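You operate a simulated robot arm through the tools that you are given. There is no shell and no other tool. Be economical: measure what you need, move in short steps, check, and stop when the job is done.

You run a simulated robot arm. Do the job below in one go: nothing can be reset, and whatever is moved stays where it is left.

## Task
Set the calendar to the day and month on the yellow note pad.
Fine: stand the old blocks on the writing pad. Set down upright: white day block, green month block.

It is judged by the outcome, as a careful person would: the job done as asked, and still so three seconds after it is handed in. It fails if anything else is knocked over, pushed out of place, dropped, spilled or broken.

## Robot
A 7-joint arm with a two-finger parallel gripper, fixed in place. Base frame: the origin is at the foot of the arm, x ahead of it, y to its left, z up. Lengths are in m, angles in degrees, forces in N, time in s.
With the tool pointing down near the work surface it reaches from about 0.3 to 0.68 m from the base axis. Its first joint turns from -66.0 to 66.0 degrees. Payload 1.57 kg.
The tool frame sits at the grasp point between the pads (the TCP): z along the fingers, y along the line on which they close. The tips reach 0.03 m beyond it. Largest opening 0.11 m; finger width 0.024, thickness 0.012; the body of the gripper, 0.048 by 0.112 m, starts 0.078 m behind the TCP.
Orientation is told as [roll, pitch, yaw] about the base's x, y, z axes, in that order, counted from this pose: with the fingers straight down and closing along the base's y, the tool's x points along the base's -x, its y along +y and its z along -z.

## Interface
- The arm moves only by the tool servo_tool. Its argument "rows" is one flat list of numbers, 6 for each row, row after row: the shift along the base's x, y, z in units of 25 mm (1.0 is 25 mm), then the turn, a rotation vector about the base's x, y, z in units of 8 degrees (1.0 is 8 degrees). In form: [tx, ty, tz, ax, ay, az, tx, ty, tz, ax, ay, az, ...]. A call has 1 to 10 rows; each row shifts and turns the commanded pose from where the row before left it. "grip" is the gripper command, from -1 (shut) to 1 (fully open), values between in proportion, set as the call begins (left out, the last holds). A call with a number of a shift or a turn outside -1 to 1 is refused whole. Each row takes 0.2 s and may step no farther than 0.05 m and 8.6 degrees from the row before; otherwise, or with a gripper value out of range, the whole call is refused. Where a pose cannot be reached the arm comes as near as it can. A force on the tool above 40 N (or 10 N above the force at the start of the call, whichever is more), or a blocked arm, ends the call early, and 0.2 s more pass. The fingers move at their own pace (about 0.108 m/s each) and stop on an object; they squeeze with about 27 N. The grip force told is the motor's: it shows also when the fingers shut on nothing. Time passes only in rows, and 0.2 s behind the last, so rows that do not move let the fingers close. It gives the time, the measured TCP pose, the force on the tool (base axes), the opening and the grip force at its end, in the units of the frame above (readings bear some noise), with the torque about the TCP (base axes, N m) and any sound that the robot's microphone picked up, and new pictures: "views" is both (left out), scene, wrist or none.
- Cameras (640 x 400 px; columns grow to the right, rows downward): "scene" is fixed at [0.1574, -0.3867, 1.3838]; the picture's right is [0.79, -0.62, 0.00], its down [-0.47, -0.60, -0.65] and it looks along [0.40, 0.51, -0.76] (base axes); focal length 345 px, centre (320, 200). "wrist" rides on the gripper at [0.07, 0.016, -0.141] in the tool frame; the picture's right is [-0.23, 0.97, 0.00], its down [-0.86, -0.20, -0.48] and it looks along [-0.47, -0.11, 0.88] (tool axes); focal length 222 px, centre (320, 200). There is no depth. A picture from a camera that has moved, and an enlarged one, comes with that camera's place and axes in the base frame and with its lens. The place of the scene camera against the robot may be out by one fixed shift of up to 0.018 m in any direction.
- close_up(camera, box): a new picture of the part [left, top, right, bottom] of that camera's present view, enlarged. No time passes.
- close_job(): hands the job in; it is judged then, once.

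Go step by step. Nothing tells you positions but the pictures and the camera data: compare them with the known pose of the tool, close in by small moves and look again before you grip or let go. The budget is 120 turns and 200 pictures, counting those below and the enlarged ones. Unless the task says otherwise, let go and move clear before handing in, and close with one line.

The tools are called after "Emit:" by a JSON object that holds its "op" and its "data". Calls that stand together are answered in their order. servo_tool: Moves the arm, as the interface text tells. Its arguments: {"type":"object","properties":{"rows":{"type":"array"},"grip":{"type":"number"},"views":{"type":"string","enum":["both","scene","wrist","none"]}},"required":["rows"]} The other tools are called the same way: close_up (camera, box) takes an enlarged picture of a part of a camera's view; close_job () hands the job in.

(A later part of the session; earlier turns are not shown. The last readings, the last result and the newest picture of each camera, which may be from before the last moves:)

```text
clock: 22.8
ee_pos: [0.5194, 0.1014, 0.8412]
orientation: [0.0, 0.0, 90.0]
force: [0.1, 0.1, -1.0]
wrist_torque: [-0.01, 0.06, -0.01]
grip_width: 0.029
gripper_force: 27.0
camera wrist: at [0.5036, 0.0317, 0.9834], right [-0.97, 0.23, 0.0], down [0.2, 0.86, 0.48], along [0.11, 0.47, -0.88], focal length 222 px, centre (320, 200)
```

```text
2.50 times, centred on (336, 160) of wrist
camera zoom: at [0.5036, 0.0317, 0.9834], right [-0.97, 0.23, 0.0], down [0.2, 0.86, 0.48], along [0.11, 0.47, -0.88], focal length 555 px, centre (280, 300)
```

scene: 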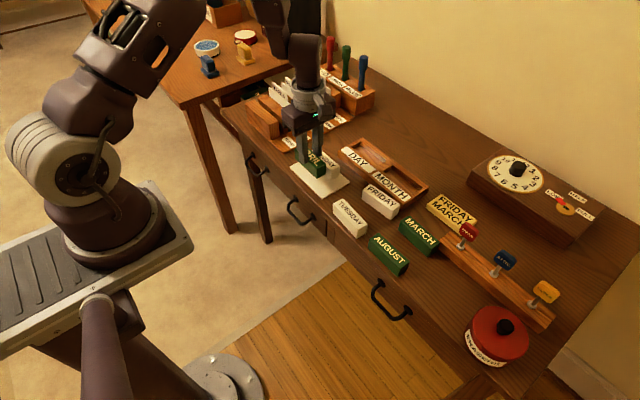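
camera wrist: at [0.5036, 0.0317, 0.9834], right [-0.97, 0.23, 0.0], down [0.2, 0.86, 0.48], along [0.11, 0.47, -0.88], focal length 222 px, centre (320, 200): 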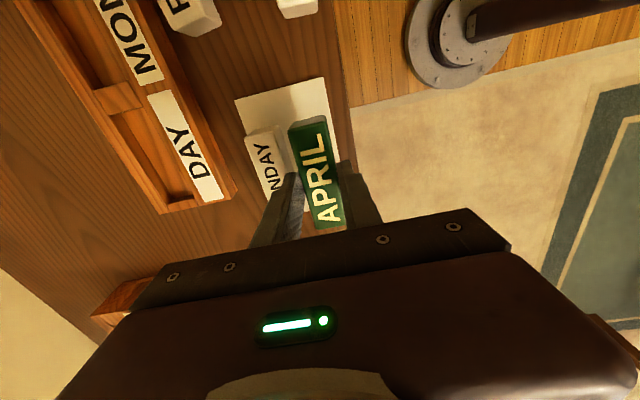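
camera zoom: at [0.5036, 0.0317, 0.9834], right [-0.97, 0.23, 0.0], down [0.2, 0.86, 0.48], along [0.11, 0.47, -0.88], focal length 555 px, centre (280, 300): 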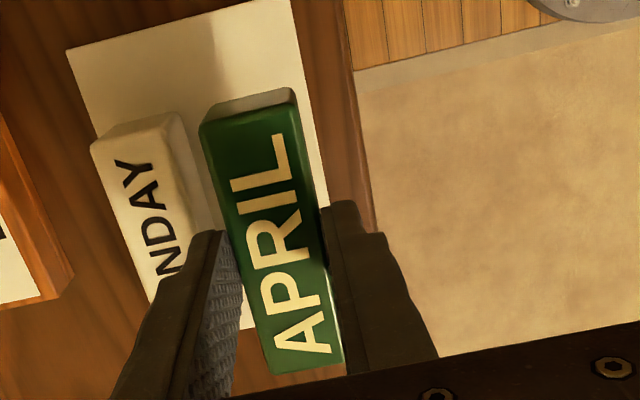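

Alignment is fine, with the finger running between the blocks. I shift +1.5 mm in x and lower toward contact.

Emit:
{"op": "servo_tool", "data": {"rows": [0.06, 0, -0.6, 0, 0, 0, 0, 0, -0.5, 0, 0, 0, 0, 0, -0.26, 0, 0, 0, 0, 0, 0, 0, 0, 0], "views": "scene"}}

Emit:
{"op": "servo_tool", "data": {"rows": [0, 0, -0.1, 0, 0, 0, 0, 0, -0.05, 0, 0, 0], "views": "none"}}

Emit:
{"op": "close_up", "data": {"camera": "scene", "box": [280, 120, 400, 195]}}

```text
clock: 23.8
ee_pos: [0.5217, 0.1018, 0.8065]
orientation: [0.0, 0.0, 90.0]
force: [-0.9, -0.3, -0.8]
wrist_torque: [-0.05, -0.01, 0.03]
grip_width: 0.0291
gripper_force: 26.7
```

scene: 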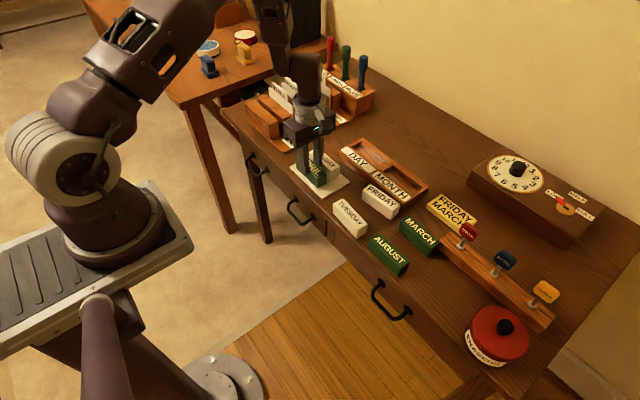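

```text
clock: 24.4
ee_pos: [0.5191, 0.1026, 0.8045]
orientation: [0.0, -0.1, 90.0]
force: [0.6, 0.0, -0.6]
wrist_torque: [0.01, -0.03, 0.0]
grip_width: 0.0292
gripper_force: 27.0
```

```text
5.33 times, centred on (340, 158) of scene
camera zoom: at [0.1575, -0.3867, 1.3838], right [0.79, -0.62, 0.0], down [-0.47, -0.6, -0.65], along [0.4, 0.51, -0.76], focal length 1842 px, centre (213, 427)
```

zoom: 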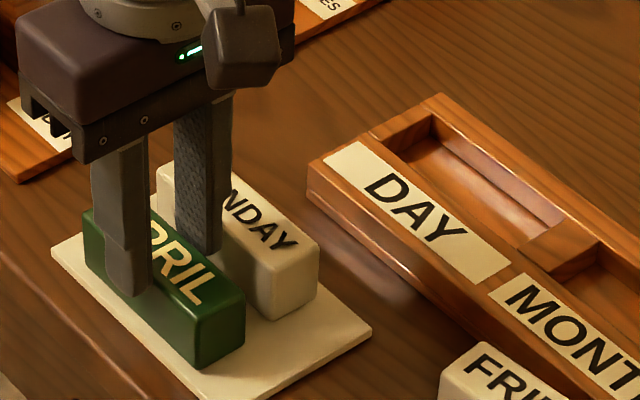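

Emit:
{"op": "servo_tool", "data": {"rows": [0, 0, -0.08, 0, 0, 0], "views": "none"}}

Emit:
{"op": "servo_tool", "data": {"rows": [0, 0, -0.08, 0, 0, 0], "views": "none"}}

```text
clock: 24.8
ee_pos: [0.5206, 0.1013, 0.8023]
orientation: [-0.1, -0.1, 90.1]
force: [-6.5, 1.2, 21.0]
wrist_torque: [0.03, 0.2, 0.02]
grip_width: 0.0294
gripper_force: 27.3
```

```text
clock: 25.2
ee_pos: [0.5201, 0.1015, 0.7979]
orientation: [-0.1, 0.0, 90.1]
force: [-2.4, 0.5, 21.5]
wrist_torque: [-0.01, 0.11, 0.02]
grip_width: 0.0294
gripper_force: 26.9
```

APRIL touches the pad. I ease off and open by a few millimetres.

Emit:
{"op": "servo_tool", "data": {"rows": [0, 0, 0.06, 0, 0, 0, 0, 0, 0, 0, 0, 0], "views": "none"}}

Emit:
{"op": "servo_tool", "data": {"rows": [0, 0, 0, 0, 0, 0, 0, 0, 0, 0, 0, 0], "grip": -0.35}}

Emit:
{"op": "close_up", "data": {"camera": "scene", "box": [280, 120, 400, 195]}}

```text
clock: 25.8
ee_pos: [0.5202, 0.102, 0.799]
orientation: [0.0, 0.1, 90.0]
force: [0.1, 0.3, -0.3]
wrist_torque: [0.01, -0.01, 0.01]
grip_width: 0.0292
gripper_force: 26.6
```

```text
clock: 26.4
ee_pos: [0.5201, 0.1012, 0.8004]
orientation: [0.0, 0.0, 90.0]
force: [-0.6, 0.9, -1.1]
wrist_torque: [-0.01, -0.02, 0.01]
grip_width: 0.0356
gripper_force: 0.1
camera wrist: at [0.5046, 0.0318, 0.9412], right [-0.97, 0.23, 0.0], down [0.2, 0.86, 0.48], along [0.11, 0.47, -0.88], focal length 222 px, centre (320, 200)
```

scene: 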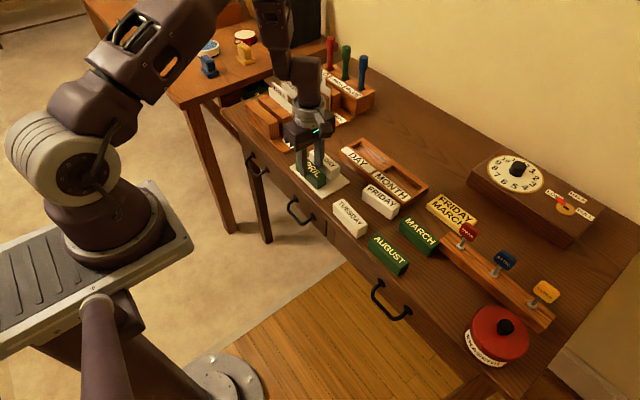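
wrist: 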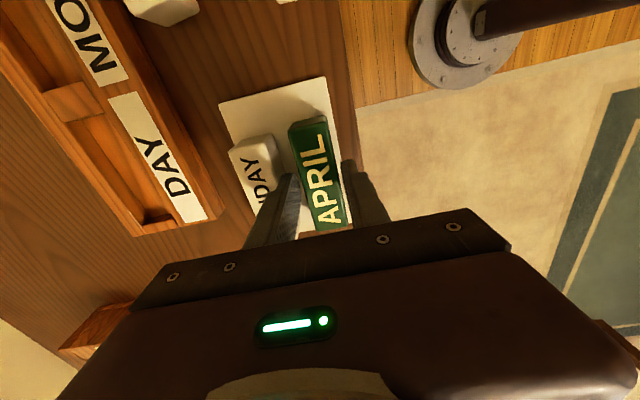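

```text
5.33 times, centred on (340, 158) of scene
camera zoom: at [0.1574, -0.3867, 1.3838], right [0.79, -0.62, 0.0], down [-0.47, -0.6, -0.65], along [0.4, 0.51, -0.76], focal length 1842 px, centre (213, 427)
```

zoom: 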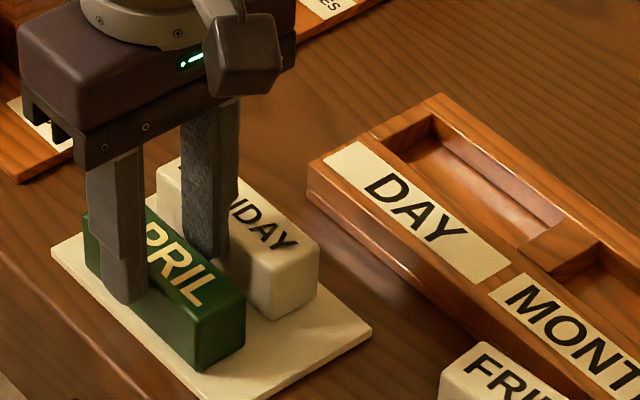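

Both old blocks stand on the pad. I rise and move above FRIDAY.

Emit:
{"op": "servo_tool", "data": {"rows": [0, 0, 1, 0, 0, 0, 0, 0, 1, 0, 0, 0, 0, 0, 0.8, 0, 0, 0, 0.417, -0.983, 0, 0, 0, 0, 0.417, -0.983, 0, 0, 0, 0, 0.417, -0.983, 0, 0, 0, 0, 0.417, -0.983, 0, 0, 0, 0, 0.417, -0.983, 0, 0, 0, 0, 0.417, -0.983, 0, 0, 0, 0, 0.417, -0.983, 0, 0, 0, 0], "views": "none"}}

Emit:
{"op": "servo_tool", "data": {"rows": [0, 0, 0, 0, 0, 0], "grip": -0.05}}

Emit:
{"op": "close_up", "data": {"camera": "wrist", "box": [240, 100, 400, 200]}}

Emit:
{"op": "close_up", "data": {"camera": "scene", "box": [280, 120, 440, 220]}}

```text
clock: 28.6
ee_pos: [0.5931, -0.0708, 0.8703]
orientation: [0.1, -0.1, 90.1]
force: [0.3, 0.3, -0.7]
wrist_torque: [-0.01, 0.0, 0.02]
grip_width: 0.0356
gripper_force: 0.0
```

```text
clock: 29.0
ee_pos: [0.5936, -0.0711, 0.8689]
orientation: [0.0, 0.0, 90.0]
force: [0.4, 0.6, -0.2]
wrist_torque: [0.01, 0.0, -0.03]
grip_width: 0.0521
gripper_force: 0.0
camera wrist: at [0.5773, -0.1407, 1.0119], right [-0.97, 0.23, 0.0], down [0.2, 0.86, 0.48], along [0.11, 0.47, -0.88], focal length 222 px, centre (320, 200)
```

scene: 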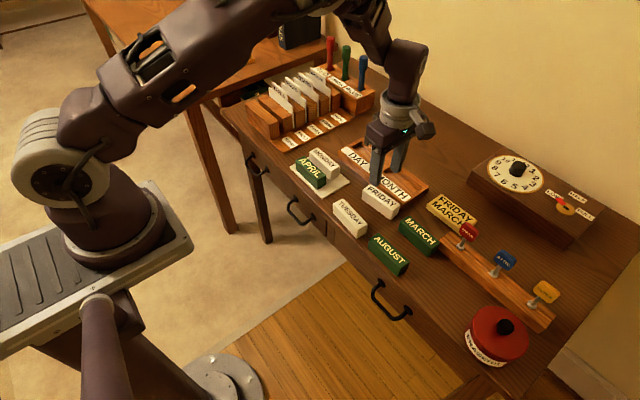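
wrist: 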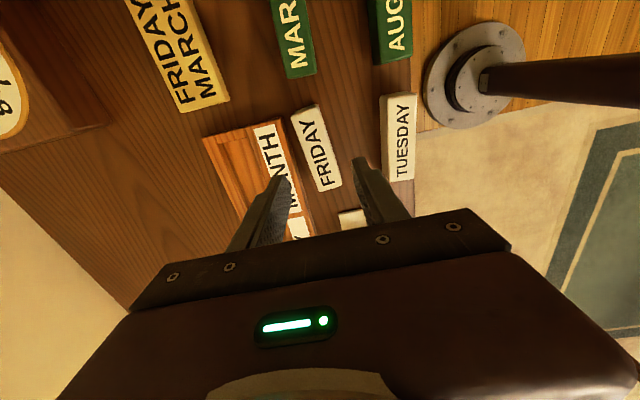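

```text
4.00 times, centred on (320, 150) of wrist
camera zoom: at [0.5773, -0.1407, 1.0119], right [-0.97, 0.23, 0.0], down [0.2, 0.86, 0.48], along [0.11, 0.47, -0.88], focal length 888 px, centre (320, 400)
```

zoom: 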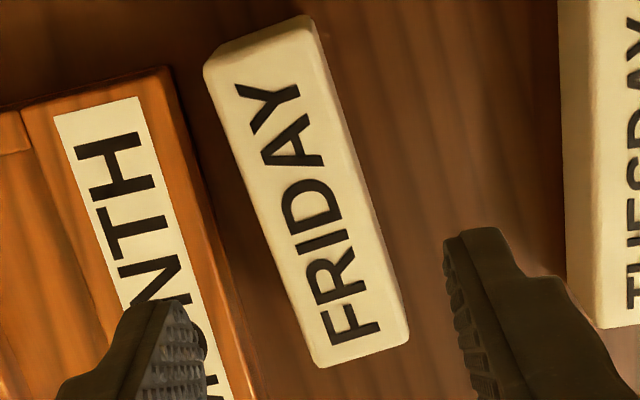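

```text
4.00 times, centred on (360, 170) of scene
camera zoom: at [0.1574, -0.3867, 1.3838], right [0.79, -0.62, 0.0], down [-0.47, -0.6, -0.65], along [0.4, 0.51, -0.76], focal length 1382 px, centre (160, 320)
```

zoom: 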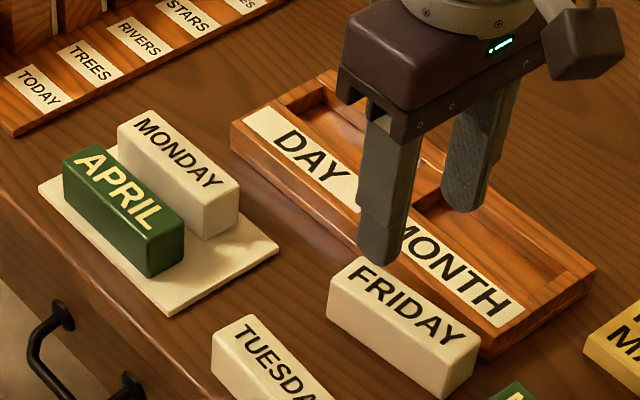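

FRIDAY: centre (0.594, -0.075), turned 5.4°, top about 0.784. I align yaw, narrow the fingers to 39 mm because of the nearby holder, and go down partway.

Emit:
{"op": "servo_tool", "data": {"rows": [0, -0.16, -0.5, 0, 0, 0.675, 0, 0, -0.8, 0, 0, 0, 0, 0, -0.6, 0, 0, 0, 0, 0, 0, 0, 0, 0], "grip": -0.29}}

Emit:
{"op": "close_up", "data": {"camera": "wrist", "box": [240, 100, 400, 240]}}

Emit:
{"op": "close_up", "data": {"camera": "scene", "box": [340, 150, 440, 220]}}

```text
clock: 30.0
ee_pos: [0.5928, -0.0753, 0.8222]
orientation: [0.0, 0.1, 95.5]
force: [-0.1, -1.0, 0.5]
wrist_torque: [0.02, 0.04, 0.02]
grip_width: 0.0389
gripper_force: 0.0
camera wrist: at [0.5841, -0.1466, 0.9638], right [-0.99, 0.13, 0.0], down [0.12, 0.87, 0.48], along [0.06, 0.47, -0.88], focal length 222 px, centre (320, 200)
```

scene: 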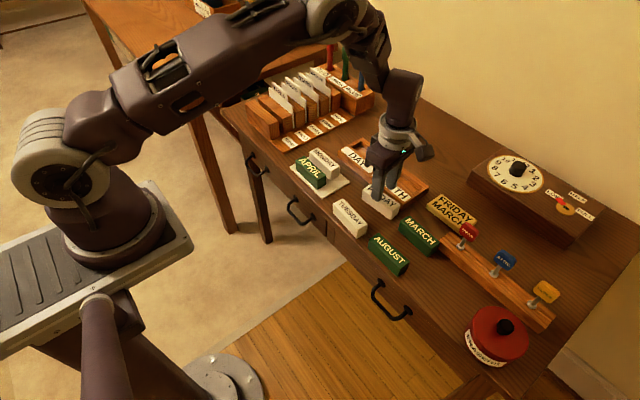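
wrist: 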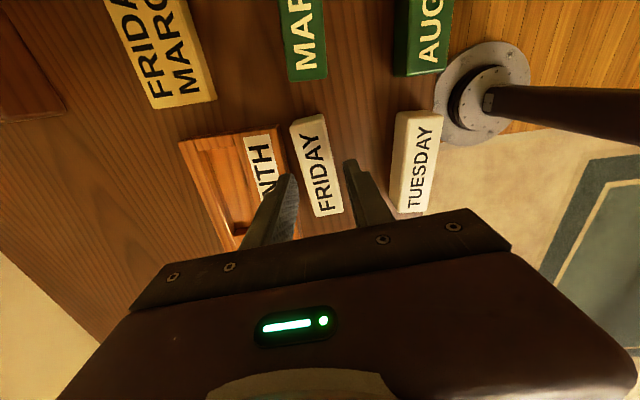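

```text
2.86 times, centred on (320, 170) of wrist
camera zoom: at [0.5841, -0.1466, 0.9638], right [-0.99, 0.13, 0.0], down [0.12, 0.87, 0.48], along [0.06, 0.47, -0.88], focal length 635 px, centre (320, 286)
```

zoom: 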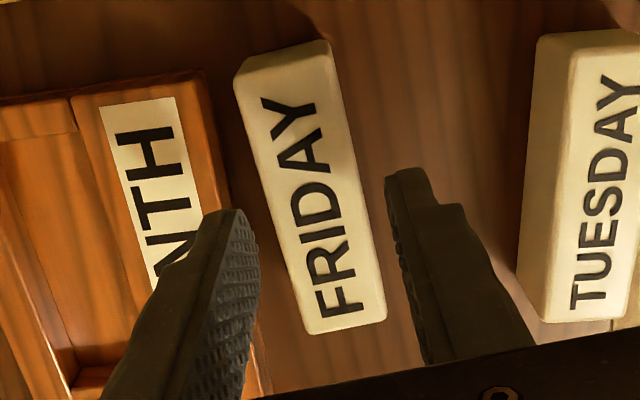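

```text
5.71 times, centred on (390, 185) of scene
camera zoom: at [0.1574, -0.3867, 1.3838], right [0.79, -0.62, 0.0], down [-0.47, -0.6, -0.65], along [0.4, 0.51, -0.76], focal length 1974 px, centre (-80, 286)
```

zoom: 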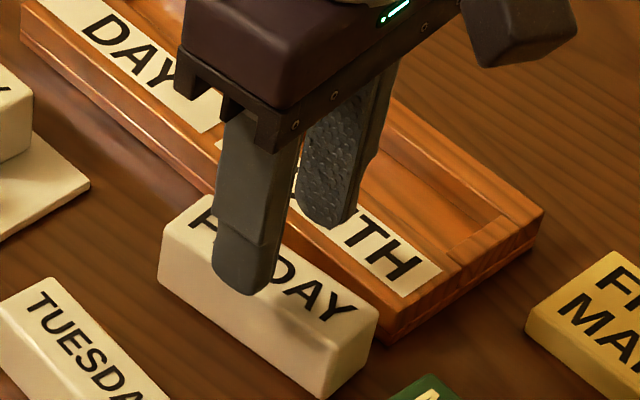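

Centring is right. I lower to TCP z about 0.801.

Emit:
{"op": "servo_tool", "data": {"rows": [0, -0.08, -0.4, 0, 0, 0, 0, 0, -0.45, 0, 0, 0, 0, 0, 0, 0, 0, 0], "views": "scene"}}

Emit:
{"op": "close_up", "data": {"camera": "scene", "box": [340, 150, 440, 220]}}

```text
clock: 30.8
ee_pos: [0.5934, -0.0772, 0.8008]
orientation: [0.0, 0.0, 95.5]
force: [-0.2, -0.1, -0.2]
wrist_torque: [-0.02, -0.01, -0.01]
grip_width: 0.0393
gripper_force: 0.0
```

scene: 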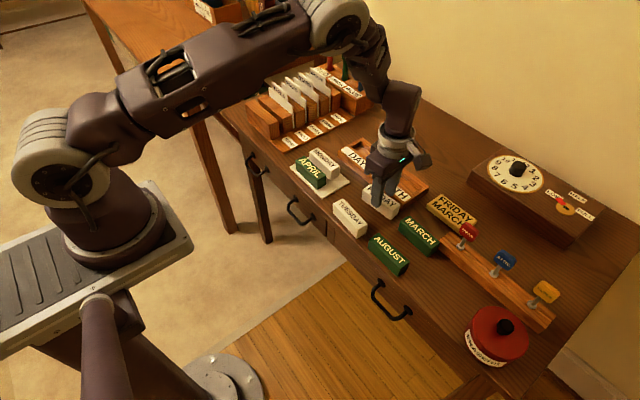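

```text
5.71 times, centred on (390, 185) of scene
camera zoom: at [0.1574, -0.3867, 1.3838], right [0.79, -0.62, 0.0], down [-0.47, -0.6, -0.65], along [0.4, 0.51, -0.76], focal length 1974 px, centre (-80, 286)
```

zoom: 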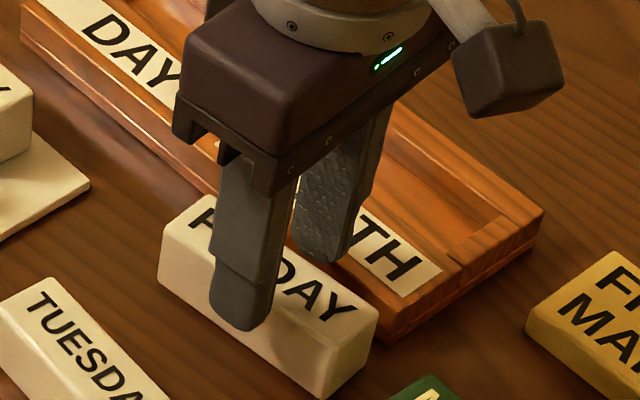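

No contact and a good straddle. I close and lift 80 mm.

Emit:
{"op": "servo_tool", "data": {"rows": [0, 0, 0, 0, 0, 0, 0, 0, 0, 0, 0, 0, 0, 0, 0, 0, 0, 0], "grip": -1, "views": "none"}}

Emit:
{"op": "servo_tool", "data": {"rows": [0, 0, 0.4, 0, 0, 0, 0, 0, 1, 0, 0, 0, 0, 0, 1, 0, 0, 0, 0, 0, 0.8, 0, 0, 0, 0, 0, 0, 0, 0, 0]}}

Emit:
{"op": "close_up", "data": {"camera": "wrist", "box": [240, 80, 400, 240]}}

Emit:
{"op": "close_up", "data": {"camera": "scene", "box": [320, 110, 440, 200]}}

```text
clock: 31.6
ee_pos: [0.5935, -0.0769, 0.8014]
orientation: [0.0, 0.0, 95.5]
force: [-0.4, 0.0, -0.6]
wrist_torque: [-0.01, -0.05, 0.0]
grip_width: 0.029
gripper_force: 26.8
```

```text
clock: 32.8
ee_pos: [0.5929, -0.0782, 0.8821]
orientation: [0.0, -0.1, 95.4]
force: [0.9, 0.2, -0.9]
wrist_torque: [-0.01, 0.0, 0.02]
grip_width: 0.0292
gripper_force: 27.3
camera wrist: at [0.5845, -0.1486, 1.0227], right [-0.99, 0.13, 0.0], down [0.12, 0.87, 0.48], along [0.06, 0.47, -0.88], focal length 222 px, centre (320, 200)
```

scene: 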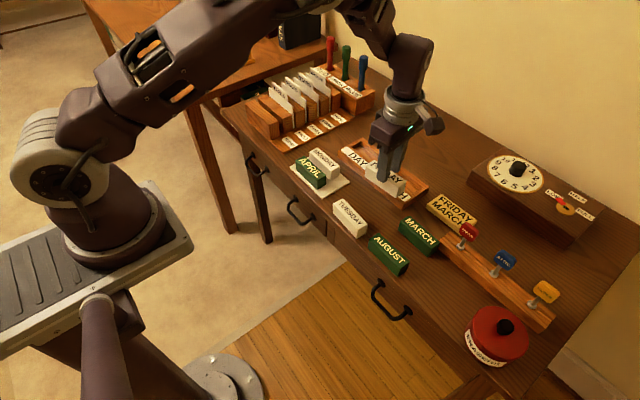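
wrist: 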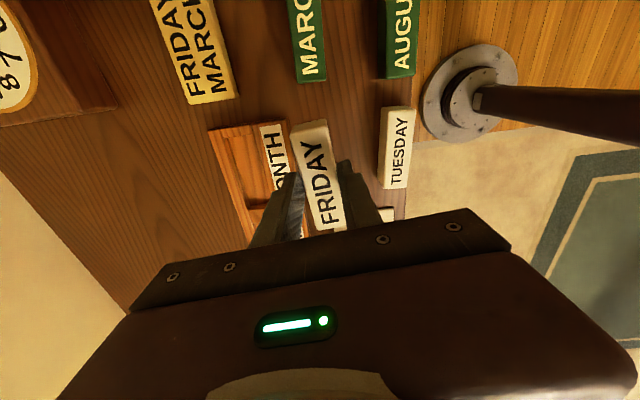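

```text
2.50 times, centred on (320, 160) of wrist
camera zoom: at [0.5845, -0.1486, 1.0227], right [-0.99, 0.13, 0.0], down [0.12, 0.87, 0.48], along [0.06, 0.47, -0.88], focal length 555 px, centre (320, 300)
```

zoom: 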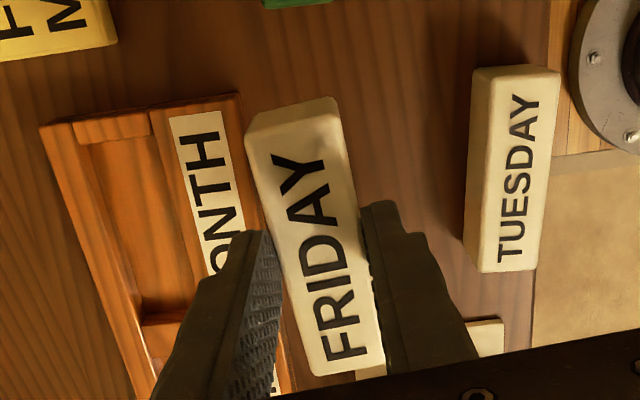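

```text
4.44 times, centred on (380, 155) of scene
camera zoom: at [0.1575, -0.3867, 1.3838], right [0.79, -0.62, 0.0], down [-0.47, -0.6, -0.65], along [0.4, 0.51, -0.76], focal length 1535 px, centre (53, 400)
```

zoom: 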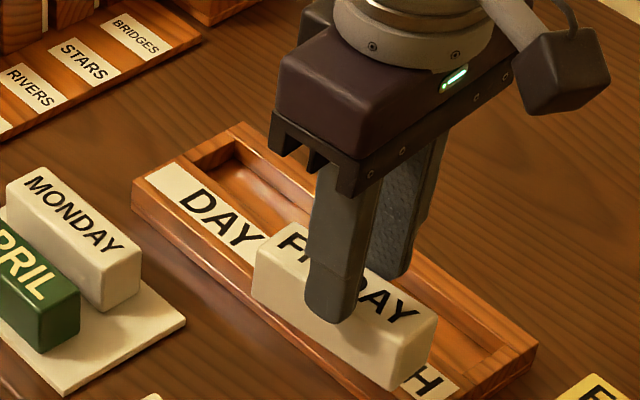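

FRIDAY is held squarely. I carry it above the day slot, (0.684, 0.060), and turn back to 90°.

Emit:
{"op": "servo_tool", "data": {"rows": [0.607, 0.92, 0, 0, 0, -0.113, 0.607, 0.92, 0, 0, 0, -0.113, 0.607, 0.92, 0, 0, 0, -0.113, 0.607, 0.92, 0, 0, 0, -0.113, 0.607, 0.92, 0, 0, 0, -0.113, 0.607, 0.92, 0, 0, 0, -0.113, 0, 0, 0, 0, 0, 0, 0, 0, 0, 0, 0, 0]}}

Emit:
{"op": "close_up", "data": {"camera": "wrist", "box": [240, 80, 400, 240]}}

Emit:
{"op": "close_up", "data": {"camera": "scene", "box": [320, 100, 440, 175]}}

```text
clock: 34.6
ee_pos: [0.6842, 0.0625, 0.881]
orientation: [0.0, 0.0, 90.0]
force: [-0.1, -0.5, -0.5]
wrist_torque: [-0.02, 0.02, 0.01]
grip_width: 0.0291
gripper_force: 26.8
camera wrist: at [0.668, -0.0076, 1.022], right [-0.97, 0.23, 0.0], down [0.2, 0.86, 0.48], along [0.11, 0.47, -0.88], focal length 222 px, centre (320, 200)
```

scene: 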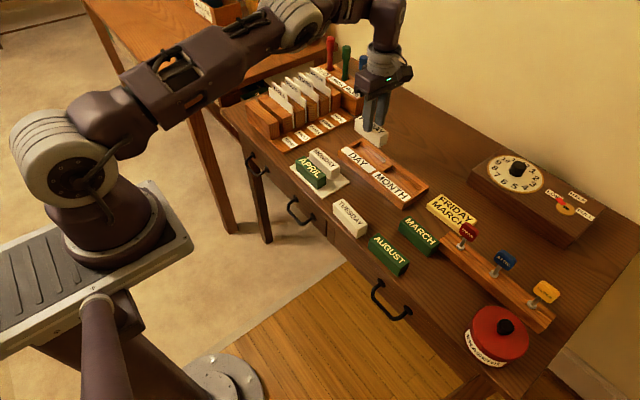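
wrist: 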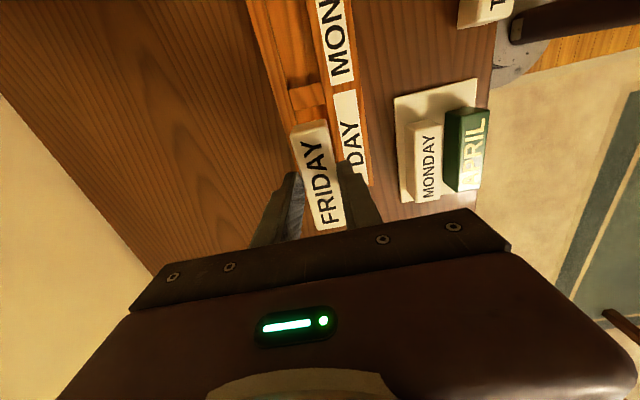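

```text
2.50 times, centred on (320, 160) of wrist
camera zoom: at [0.668, -0.0076, 1.022], right [-0.97, 0.23, 0.0], down [0.2, 0.86, 0.48], along [0.11, 0.47, -0.88], focal length 555 px, centre (320, 300)
```

zoom: 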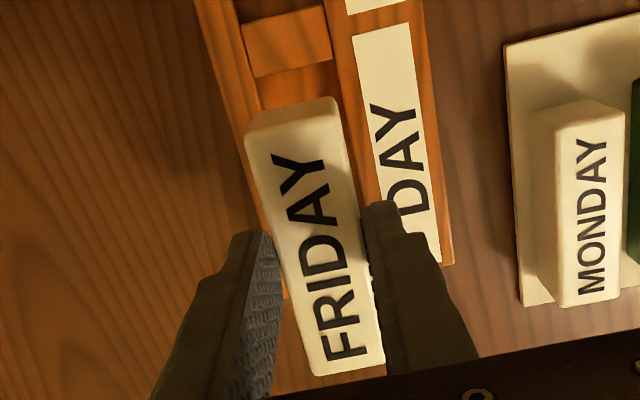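

```text
5.33 times, centred on (380, 138) of scene
camera zoom: at [0.1575, -0.3867, 1.3838], right [0.79, -0.62, 0.0], down [-0.47, -0.6, -0.65], along [0.4, 0.51, -0.76], focal length 1842 px, centre (0, 533)
```

zoom: 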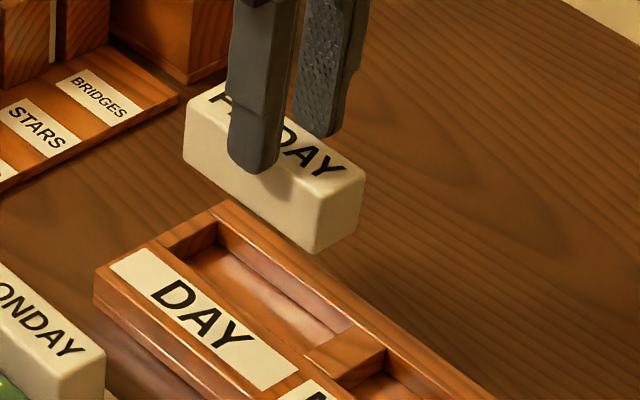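

FRIDAY hangs above the day slot. I correct y by -1.5 mm and lower to just above the slot rim.

Emit:
{"op": "servo_tool", "data": {"rows": [0, -0.06, -0.7, 0, 0, 0, 0, 0, -0.7, 0, 0, 0, 0, 0, -0.4, 0, 0, 0, 0, 0, 0, 0, 0, 0]}}

Emit:
{"op": "close_up", "data": {"camera": "scene", "box": [330, 110, 410, 170]}}

Emit:
{"op": "close_up", "data": {"camera": "wrist", "box": [240, 80, 400, 240]}}

```text
clock: 35.6
ee_pos: [0.6844, 0.0607, 0.8357]
orientation: [0.1, 0.0, 90.0]
force: [0.9, -0.2, -0.9]
wrist_torque: [0.03, -0.02, 0.0]
grip_width: 0.0291
gripper_force: 26.8
camera wrist: at [0.6685, -0.0091, 0.9771], right [-0.97, 0.23, 0.0], down [0.2, 0.86, 0.48], along [0.11, 0.47, -0.88], focal length 222 px, centre (320, 200)
```

scene: 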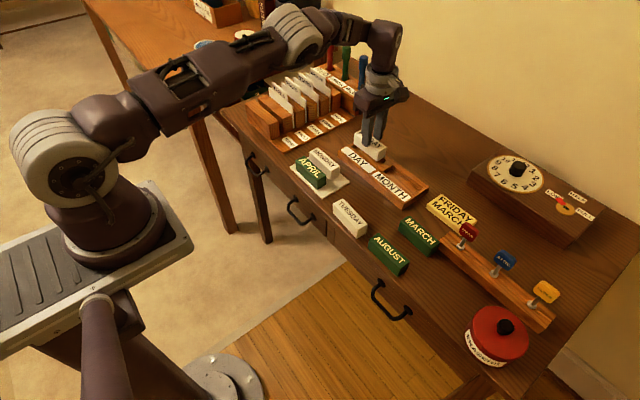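
wrist: 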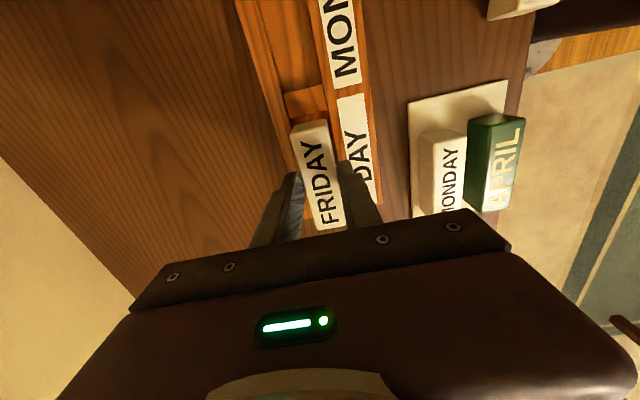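

```text
6.67 times, centred on (370, 140) of scene
camera zoom: at [0.1575, -0.3867, 1.3838], right [0.79, -0.62, 0.0], down [-0.47, -0.6, -0.65], along [0.4, 0.51, -0.76], focal length 2302 px, centre (-13, 600)
```

zoom: 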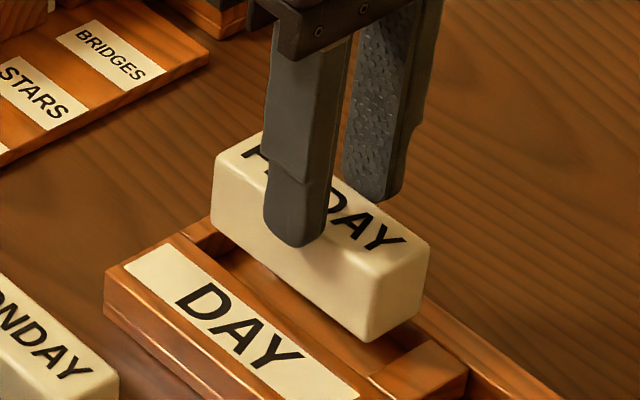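

```text
2.50 times, centred on (320, 160) of wrist
camera zoom: at [0.6685, -0.0091, 0.9771], right [-0.97, 0.23, 0.0], down [0.2, 0.86, 0.48], along [0.11, 0.47, -0.88], focal length 555 px, centre (320, 300)
```

zoom: 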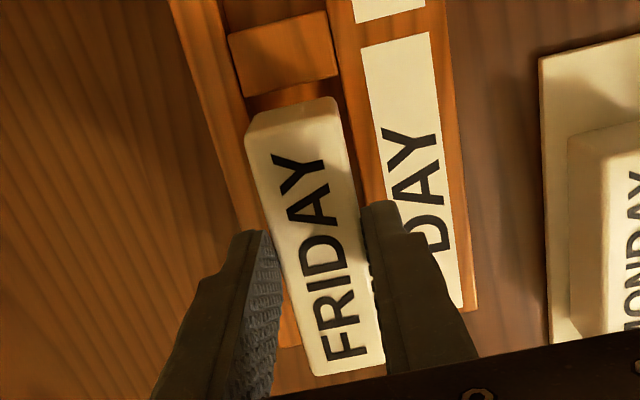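

It looks aligned just above the slot. I lower in small steps, watching the force.

Emit:
{"op": "servo_tool", "data": {"rows": [0, 0, -0.2, 0, 0, 0, 0, 0, -0.2, 0, 0, 0, 0, 0, 0, 0, 0, 0], "views": "none"}}

Emit:
{"op": "close_up", "data": {"camera": "scene", "box": [330, 110, 410, 170]}}

```text
clock: 36.4
ee_pos: [0.6838, 0.0602, 0.8253]
orientation: [0.0, 0.0, 90.0]
force: [0.6, -0.4, 0.2]
wrist_torque: [-0.03, 0.0, -0.02]
grip_width: 0.0292
gripper_force: 27.3
```

```text
6.67 times, centred on (370, 140) of scene
camera zoom: at [0.1575, -0.3867, 1.3838], right [0.79, -0.62, 0.0], down [-0.47, -0.6, -0.65], along [0.4, 0.51, -0.76], focal length 2302 px, centre (-13, 600)
```

zoom: 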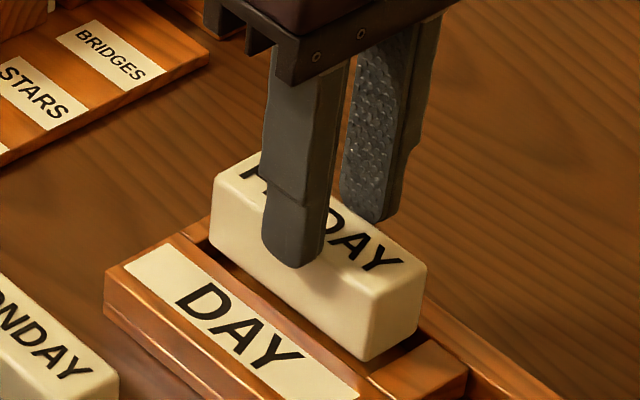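

Emit:
{"op": "servo_tool", "data": {"rows": [0, 0, -0.15, 0, 0, 0, 0, 0, -0.15, 0, 0, 0], "views": "none"}}

Emit:
{"op": "servo_tool", "data": {"rows": [0, 0, -0.1, 0, 0, 0, 0, 0, -0.1, 0, 0, 0], "views": "none"}}

Emit:
{"op": "close_up", "data": {"camera": "scene", "box": [330, 110, 410, 170]}}

```text
clock: 37.0
ee_pos: [0.6844, 0.0592, 0.819]
orientation: [0.0, 0.0, 90.1]
force: [-0.3, 0.2, -0.6]
wrist_torque: [-0.02, 0.0, 0.0]
grip_width: 0.0291
gripper_force: 27.2
```

```text
clock: 37.6
ee_pos: [0.685, 0.0598, 0.8147]
orientation: [0.0, -0.1, 90.1]
force: [0.2, 0.0, -1.0]
wrist_torque: [0.0, 0.03, 0.02]
grip_width: 0.0292
gripper_force: 26.9
```

```text
6.67 times, centred on (370, 140) of scene
camera zoom: at [0.1575, -0.3867, 1.3838], right [0.79, -0.62, 0.0], down [-0.47, -0.6, -0.65], along [0.4, 0.51, -0.76], focal length 2302 px, centre (-13, 600)
```

zoom: 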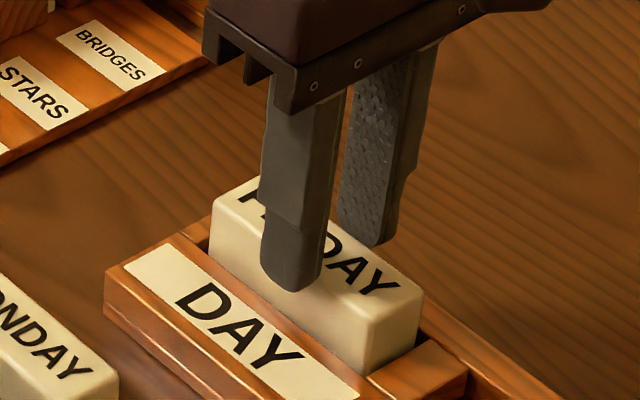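

FRIDAY is entering the slot freely. I continue down to contact.

Emit:
{"op": "servo_tool", "data": {"rows": [0, 0, -0.1, 0, 0, 0, 0, 0, -0.06, 0, 0, 0], "views": "none"}}

Emit:
{"op": "servo_tool", "data": {"rows": [0, 0, -0.08, 0, 0, 0], "views": "none"}}

Emit:
{"op": "close_up", "data": {"camera": "scene", "box": [330, 110, 410, 170]}}

```text
clock: 38.2
ee_pos: [0.6836, 0.0593, 0.8112]
orientation: [0.0, 0.0, 89.9]
force: [0.0, 0.4, -0.1]
wrist_torque: [-0.04, -0.03, 0.02]
grip_width: 0.029
gripper_force: 26.8
```

```text
clock: 38.6
ee_pos: [0.6847, 0.0593, 0.8093]
orientation: [-0.1, 0.1, 90.1]
force: [-4.8, -1.5, 14.2]
wrist_torque: [0.1, 0.3, 0.01]
grip_width: 0.0289
gripper_force: 27.2
```

```text
6.67 times, centred on (370, 140) of scene
camera zoom: at [0.157, -0.3867, 1.3839], right [0.79, -0.62, 0.0], down [-0.47, -0.6, -0.65], along [0.4, 0.51, -0.76], focal length 2302 px, centre (-13, 600)
```

zoom: 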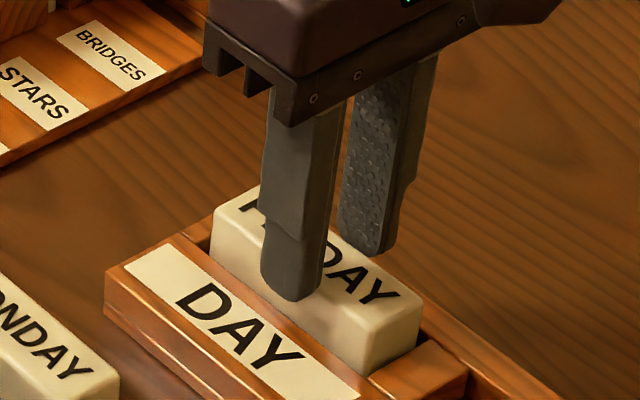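

Contact at the expected seated height. I ease off, open and rise.

Emit:
{"op": "servo_tool", "data": {"rows": [0, 0, -0.03, 0, 0, 0, 0, 0, 0.05, 0, 0, 0], "views": "none"}}

Emit:
{"op": "servo_tool", "data": {"rows": [0, 0, 0, 0, 0, 0, 0, 0, 0, 0, 0, 0], "grip": -0.2, "views": "none"}}

Emit:
{"op": "servo_tool", "data": {"rows": [0, 0, 1, 0, 0, 0, 0, 0, 1, 0, 0, 0, 0, 0, 0.6, 0, 0, 0, 0, 0, 0, 0, 0, 0]}}

Emit:
{"op": "close_up", "data": {"camera": "scene", "box": [330, 110, 430, 195]}}

Emit:
{"op": "close_up", "data": {"camera": "wrist", "box": [240, 80, 400, 220]}}

```text
clock: 39.2
ee_pos: [0.684, 0.0599, 0.8103]
orientation: [-0.2, 0.0, 90.0]
force: [3.4, -1.9, 13.0]
wrist_torque: [-0.08, -0.24, 0.04]
grip_width: 0.0289
gripper_force: 26.9
```

```text
clock: 39.8
ee_pos: [0.6837, 0.0604, 0.8083]
orientation: [0.0, -0.1, 90.0]
force: [-0.3, -0.3, -0.1]
wrist_torque: [-0.05, 0.0, 0.02]
grip_width: 0.044
gripper_force: 0.0
```

```text
clock: 40.8
ee_pos: [0.6835, 0.0589, 0.8744]
orientation: [0.0, 0.0, 90.0]
force: [-0.7, 0.0, 0.6]
wrist_torque: [0.0, -0.03, 0.03]
grip_width: 0.0441
gripper_force: 0.1
camera wrist: at [0.667, -0.0103, 1.0153], right [-0.97, 0.23, 0.0], down [0.2, 0.86, 0.48], along [0.11, 0.47, -0.88], focal length 222 px, centre (320, 200)
```

scene: 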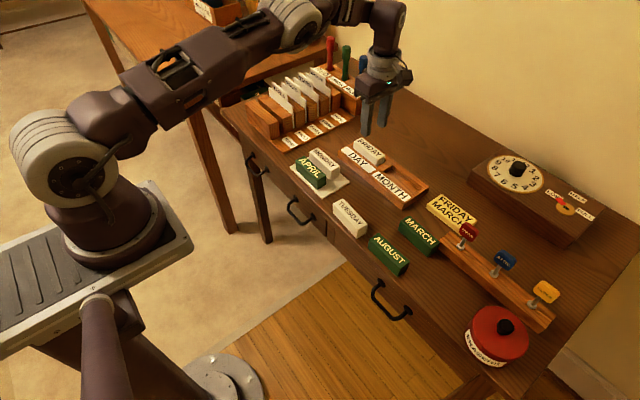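
wrist: 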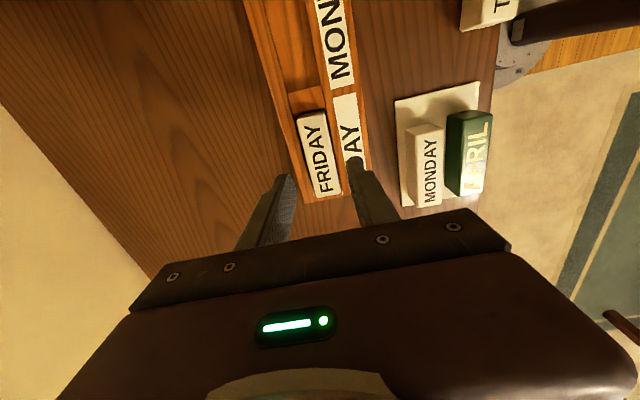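

```text
4.71 times, centred on (380, 152) of scene
camera zoom: at [0.1574, -0.3867, 1.3838], right [0.79, -0.62, 0.0], down [-0.47, -0.6, -0.65], along [0.4, 0.51, -0.76], focal length 1625 px, centre (38, 424)
```

zoom: 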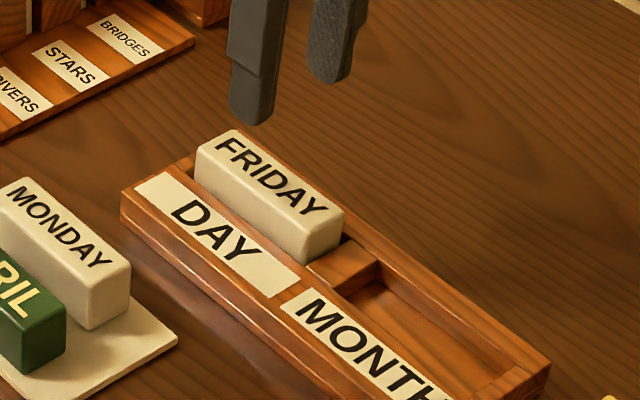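

```text
2.86 times, centred on (320, 150) of wrist
camera zoom: at [0.667, -0.0103, 1.0153], right [-0.97, 0.23, 0.0], down [0.2, 0.86, 0.48], along [0.11, 0.47, -0.88], focal length 635 px, centre (320, 343)
```

zoom: 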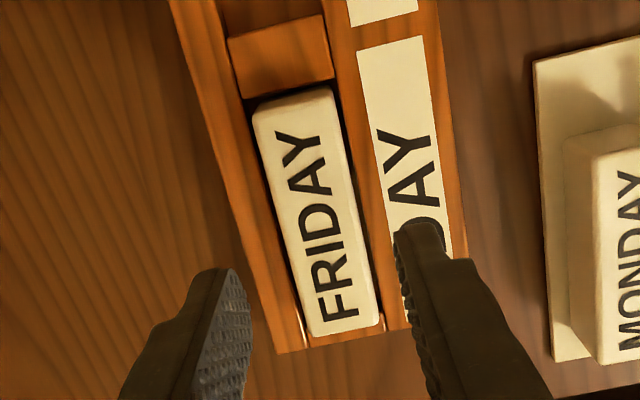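

FRIDAY is seated. Next I go above MARCH, around (0.587, -0.184).

Emit:
{"op": "servo_tool", "data": {"rows": [-0.386, -0.972, 0, 0, 0, 0, -0.386, -0.972, 0, 0, 0, 0, -0.386, -0.972, 0, 0, 0, 0, -0.386, -0.972, 0, 0, 0, 0, -0.386, -0.972, 0, 0, 0, 0, -0.386, -0.972, 0, 0, 0, 0, -0.386, -0.972, 0, 0, 0, 0, -0.386, -0.972, 0, 0, 0, 0, -0.386, -0.972, 0, 0, 0, 0, -0.386, -0.972, 0, 0, 0, 0], "views": "none"}}

Emit:
{"op": "servo_tool", "data": {"rows": [0, 0, 0, 0, 0, 0]}}

Emit:
{"op": "close_up", "data": {"camera": "wrist", "box": [240, 100, 400, 200]}}

Emit:
{"op": "close_up", "data": {"camera": "scene", "box": [370, 180, 490, 270]}}

```text
clock: 43.0
ee_pos: [0.5886, -0.1838, 0.8728]
orientation: [-0.1, 0.0, 90.1]
force: [-0.9, 0.3, -0.8]
wrist_torque: [0.01, 0.0, 0.0]
grip_width: 0.0439
gripper_force: 0.1
```

```text
clock: 43.4
ee_pos: [0.5882, -0.1838, 0.8727]
orientation: [0.0, 0.0, 90.1]
force: [0.7, -0.2, 0.0]
wrist_torque: [0.01, -0.01, -0.02]
grip_width: 0.0444
gripper_force: 0.0
camera wrist: at [0.5722, -0.2539, 1.0143], right [-0.97, 0.23, 0.0], down [0.2, 0.86, 0.48], along [0.11, 0.47, -0.88], focal length 222 px, centre (320, 200)
```

scene: 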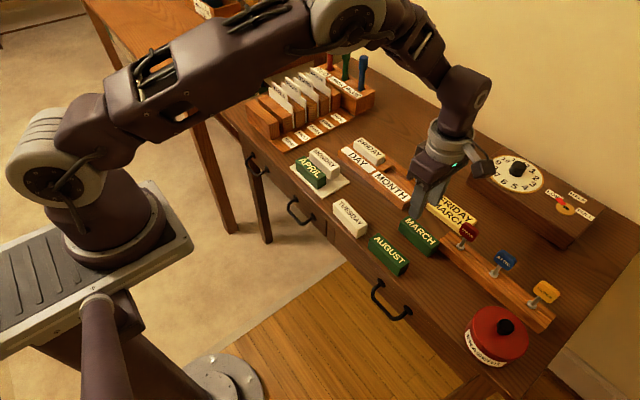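
wrist: 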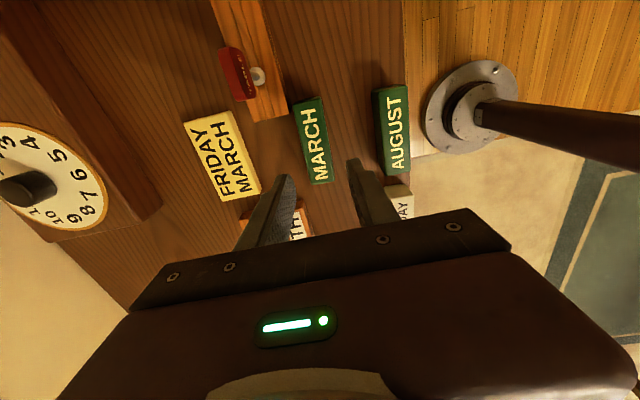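

```text
4.00 times, centred on (320, 150) of wrist
camera zoom: at [0.5722, -0.2539, 1.0143], right [-0.97, 0.23, 0.0], down [0.2, 0.86, 0.48], along [0.11, 0.47, -0.88], focal length 888 px, centre (320, 400)
```

zoom: 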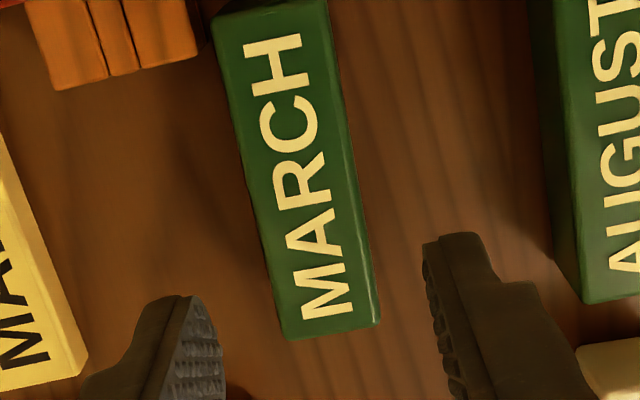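

```text
4.44 times, centred on (430, 225) of scene
camera zoom: at [0.1574, -0.3867, 1.3838], right [0.79, -0.62, 0.0], down [-0.47, -0.6, -0.65], along [0.4, 0.51, -0.76], focal length 1535 px, centre (-169, 89)
```

zoom: 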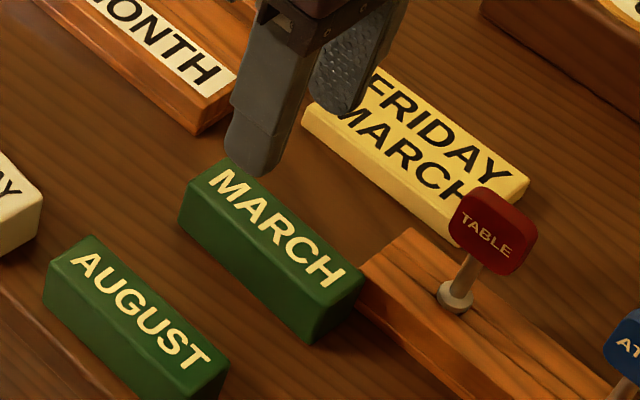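

MARCH: centre (0.590, -0.197), turned -2.9°. I align and lower partway, then check.

Emit:
{"op": "servo_tool", "data": {"rows": [0.07, -0.53, -0.6, 0, 0, -0.3625, 0, 0, -0.8, 0, 0, 0, 0, 0, -0.6, 0, 0, 0, 0, 0, 0, 0, 0, 0]}}

Emit:
{"op": "close_up", "data": {"camera": "wrist", "box": [240, 80, 400, 240]}}

Emit:
{"op": "close_up", "data": {"camera": "scene", "box": [370, 170, 490, 260]}}

```text
clock: 44.4
ee_pos: [0.591, -0.1979, 0.8246]
orientation: [0.0, 0.0, 87.1]
force: [0.8, 0.9, -1.1]
wrist_torque: [-0.04, 0.02, -0.01]
grip_width: 0.044
gripper_force: 0.0
camera wrist: at [0.5714, -0.2659, 0.9654], right [-0.96, 0.28, 0.0], down [0.24, 0.84, 0.48], along [0.13, 0.46, -0.88], focal length 222 px, centre (320, 200)
```

scene: 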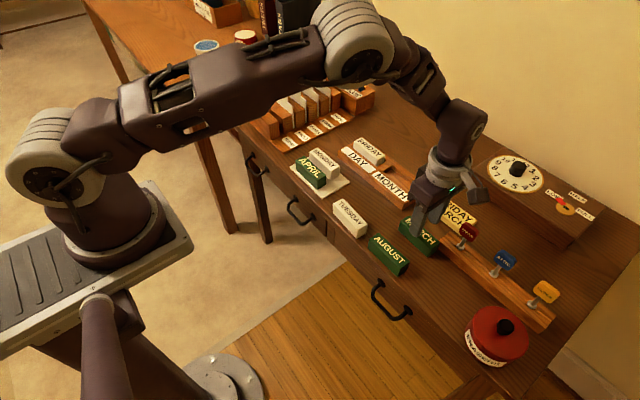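
wrist: 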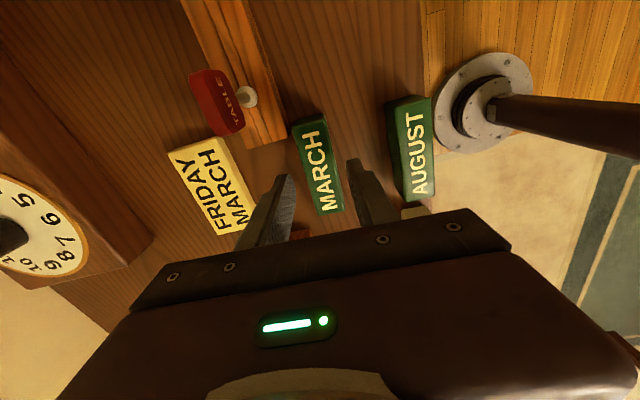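

```text
2.50 times, centred on (320, 160) of wrist
camera zoom: at [0.5714, -0.2659, 0.9654], right [-0.96, 0.28, 0.0], down [0.24, 0.84, 0.48], along [0.13, 0.46, -0.88], focal length 555 px, centre (320, 300)
```

zoom: 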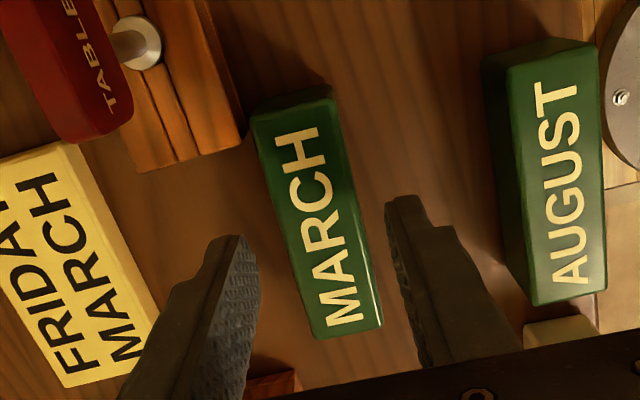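

```text
4.44 times, centred on (430, 215) of scene
camera zoom: at [0.1574, -0.3867, 1.3838], right [0.79, -0.62, 0.0], down [-0.47, -0.6, -0.65], along [0.4, 0.51, -0.76], focal length 1535 px, centre (-169, 133)
```

zoom: 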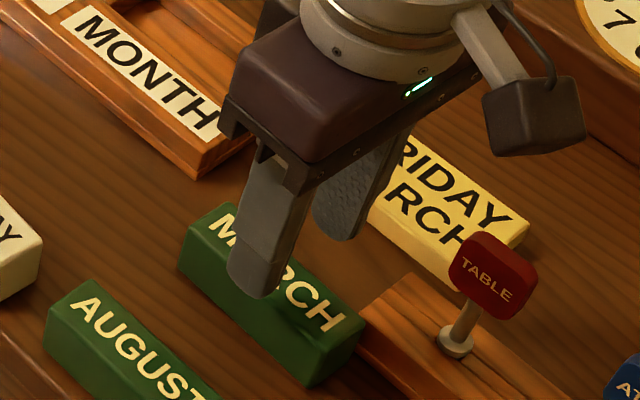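

Centred. I lower to z about 0.802, grip, and lift.

Emit:
{"op": "servo_tool", "data": {"rows": [-0.04, 0.08, -0.5, 0, 0, 0, 0, 0, -0.43, 0, 0, 0, 0, 0, 0, 0, 0, 0], "views": "none"}}

Emit:
{"op": "servo_tool", "data": {"rows": [0, 0, 0, 0, 0, 0, 0, 0, 0, 0, 0, 0, 0, 0, 0, 0, 0, 0], "grip": -1, "views": "scene"}}

Emit:
{"op": "close_up", "data": {"camera": "scene", "box": [370, 170, 490, 260]}}

```text
clock: 45.2
ee_pos: [0.5892, -0.1948, 0.8005]
orientation: [0.0, 0.1, 87.1]
force: [-0.5, 0.1, -0.5]
wrist_torque: [-0.02, 0.02, -0.02]
grip_width: 0.044
gripper_force: 0.1
```

```text
clock: 46.0
ee_pos: [0.589, -0.1944, 0.8009]
orientation: [-0.1, -0.1, 87.2]
force: [-0.3, 0.2, 0.6]
wrist_torque: [0.02, 0.01, 0.0]
grip_width: 0.0292
gripper_force: 26.9
```

scene: 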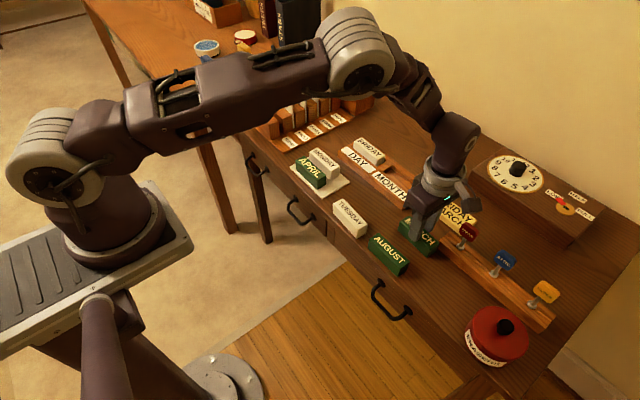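

```text
4.44 times, centred on (430, 215) of scene
camera zoom: at [0.1575, -0.3867, 1.3838], right [0.79, -0.62, 0.0], down [-0.47, -0.6, -0.65], along [0.4, 0.51, -0.76], focal length 1535 px, centre (-169, 133)
```

zoom: 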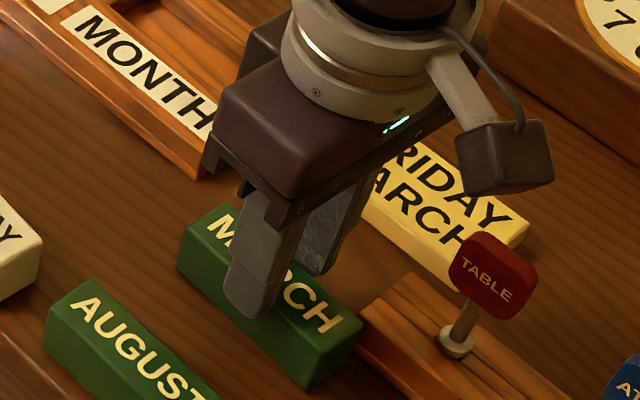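

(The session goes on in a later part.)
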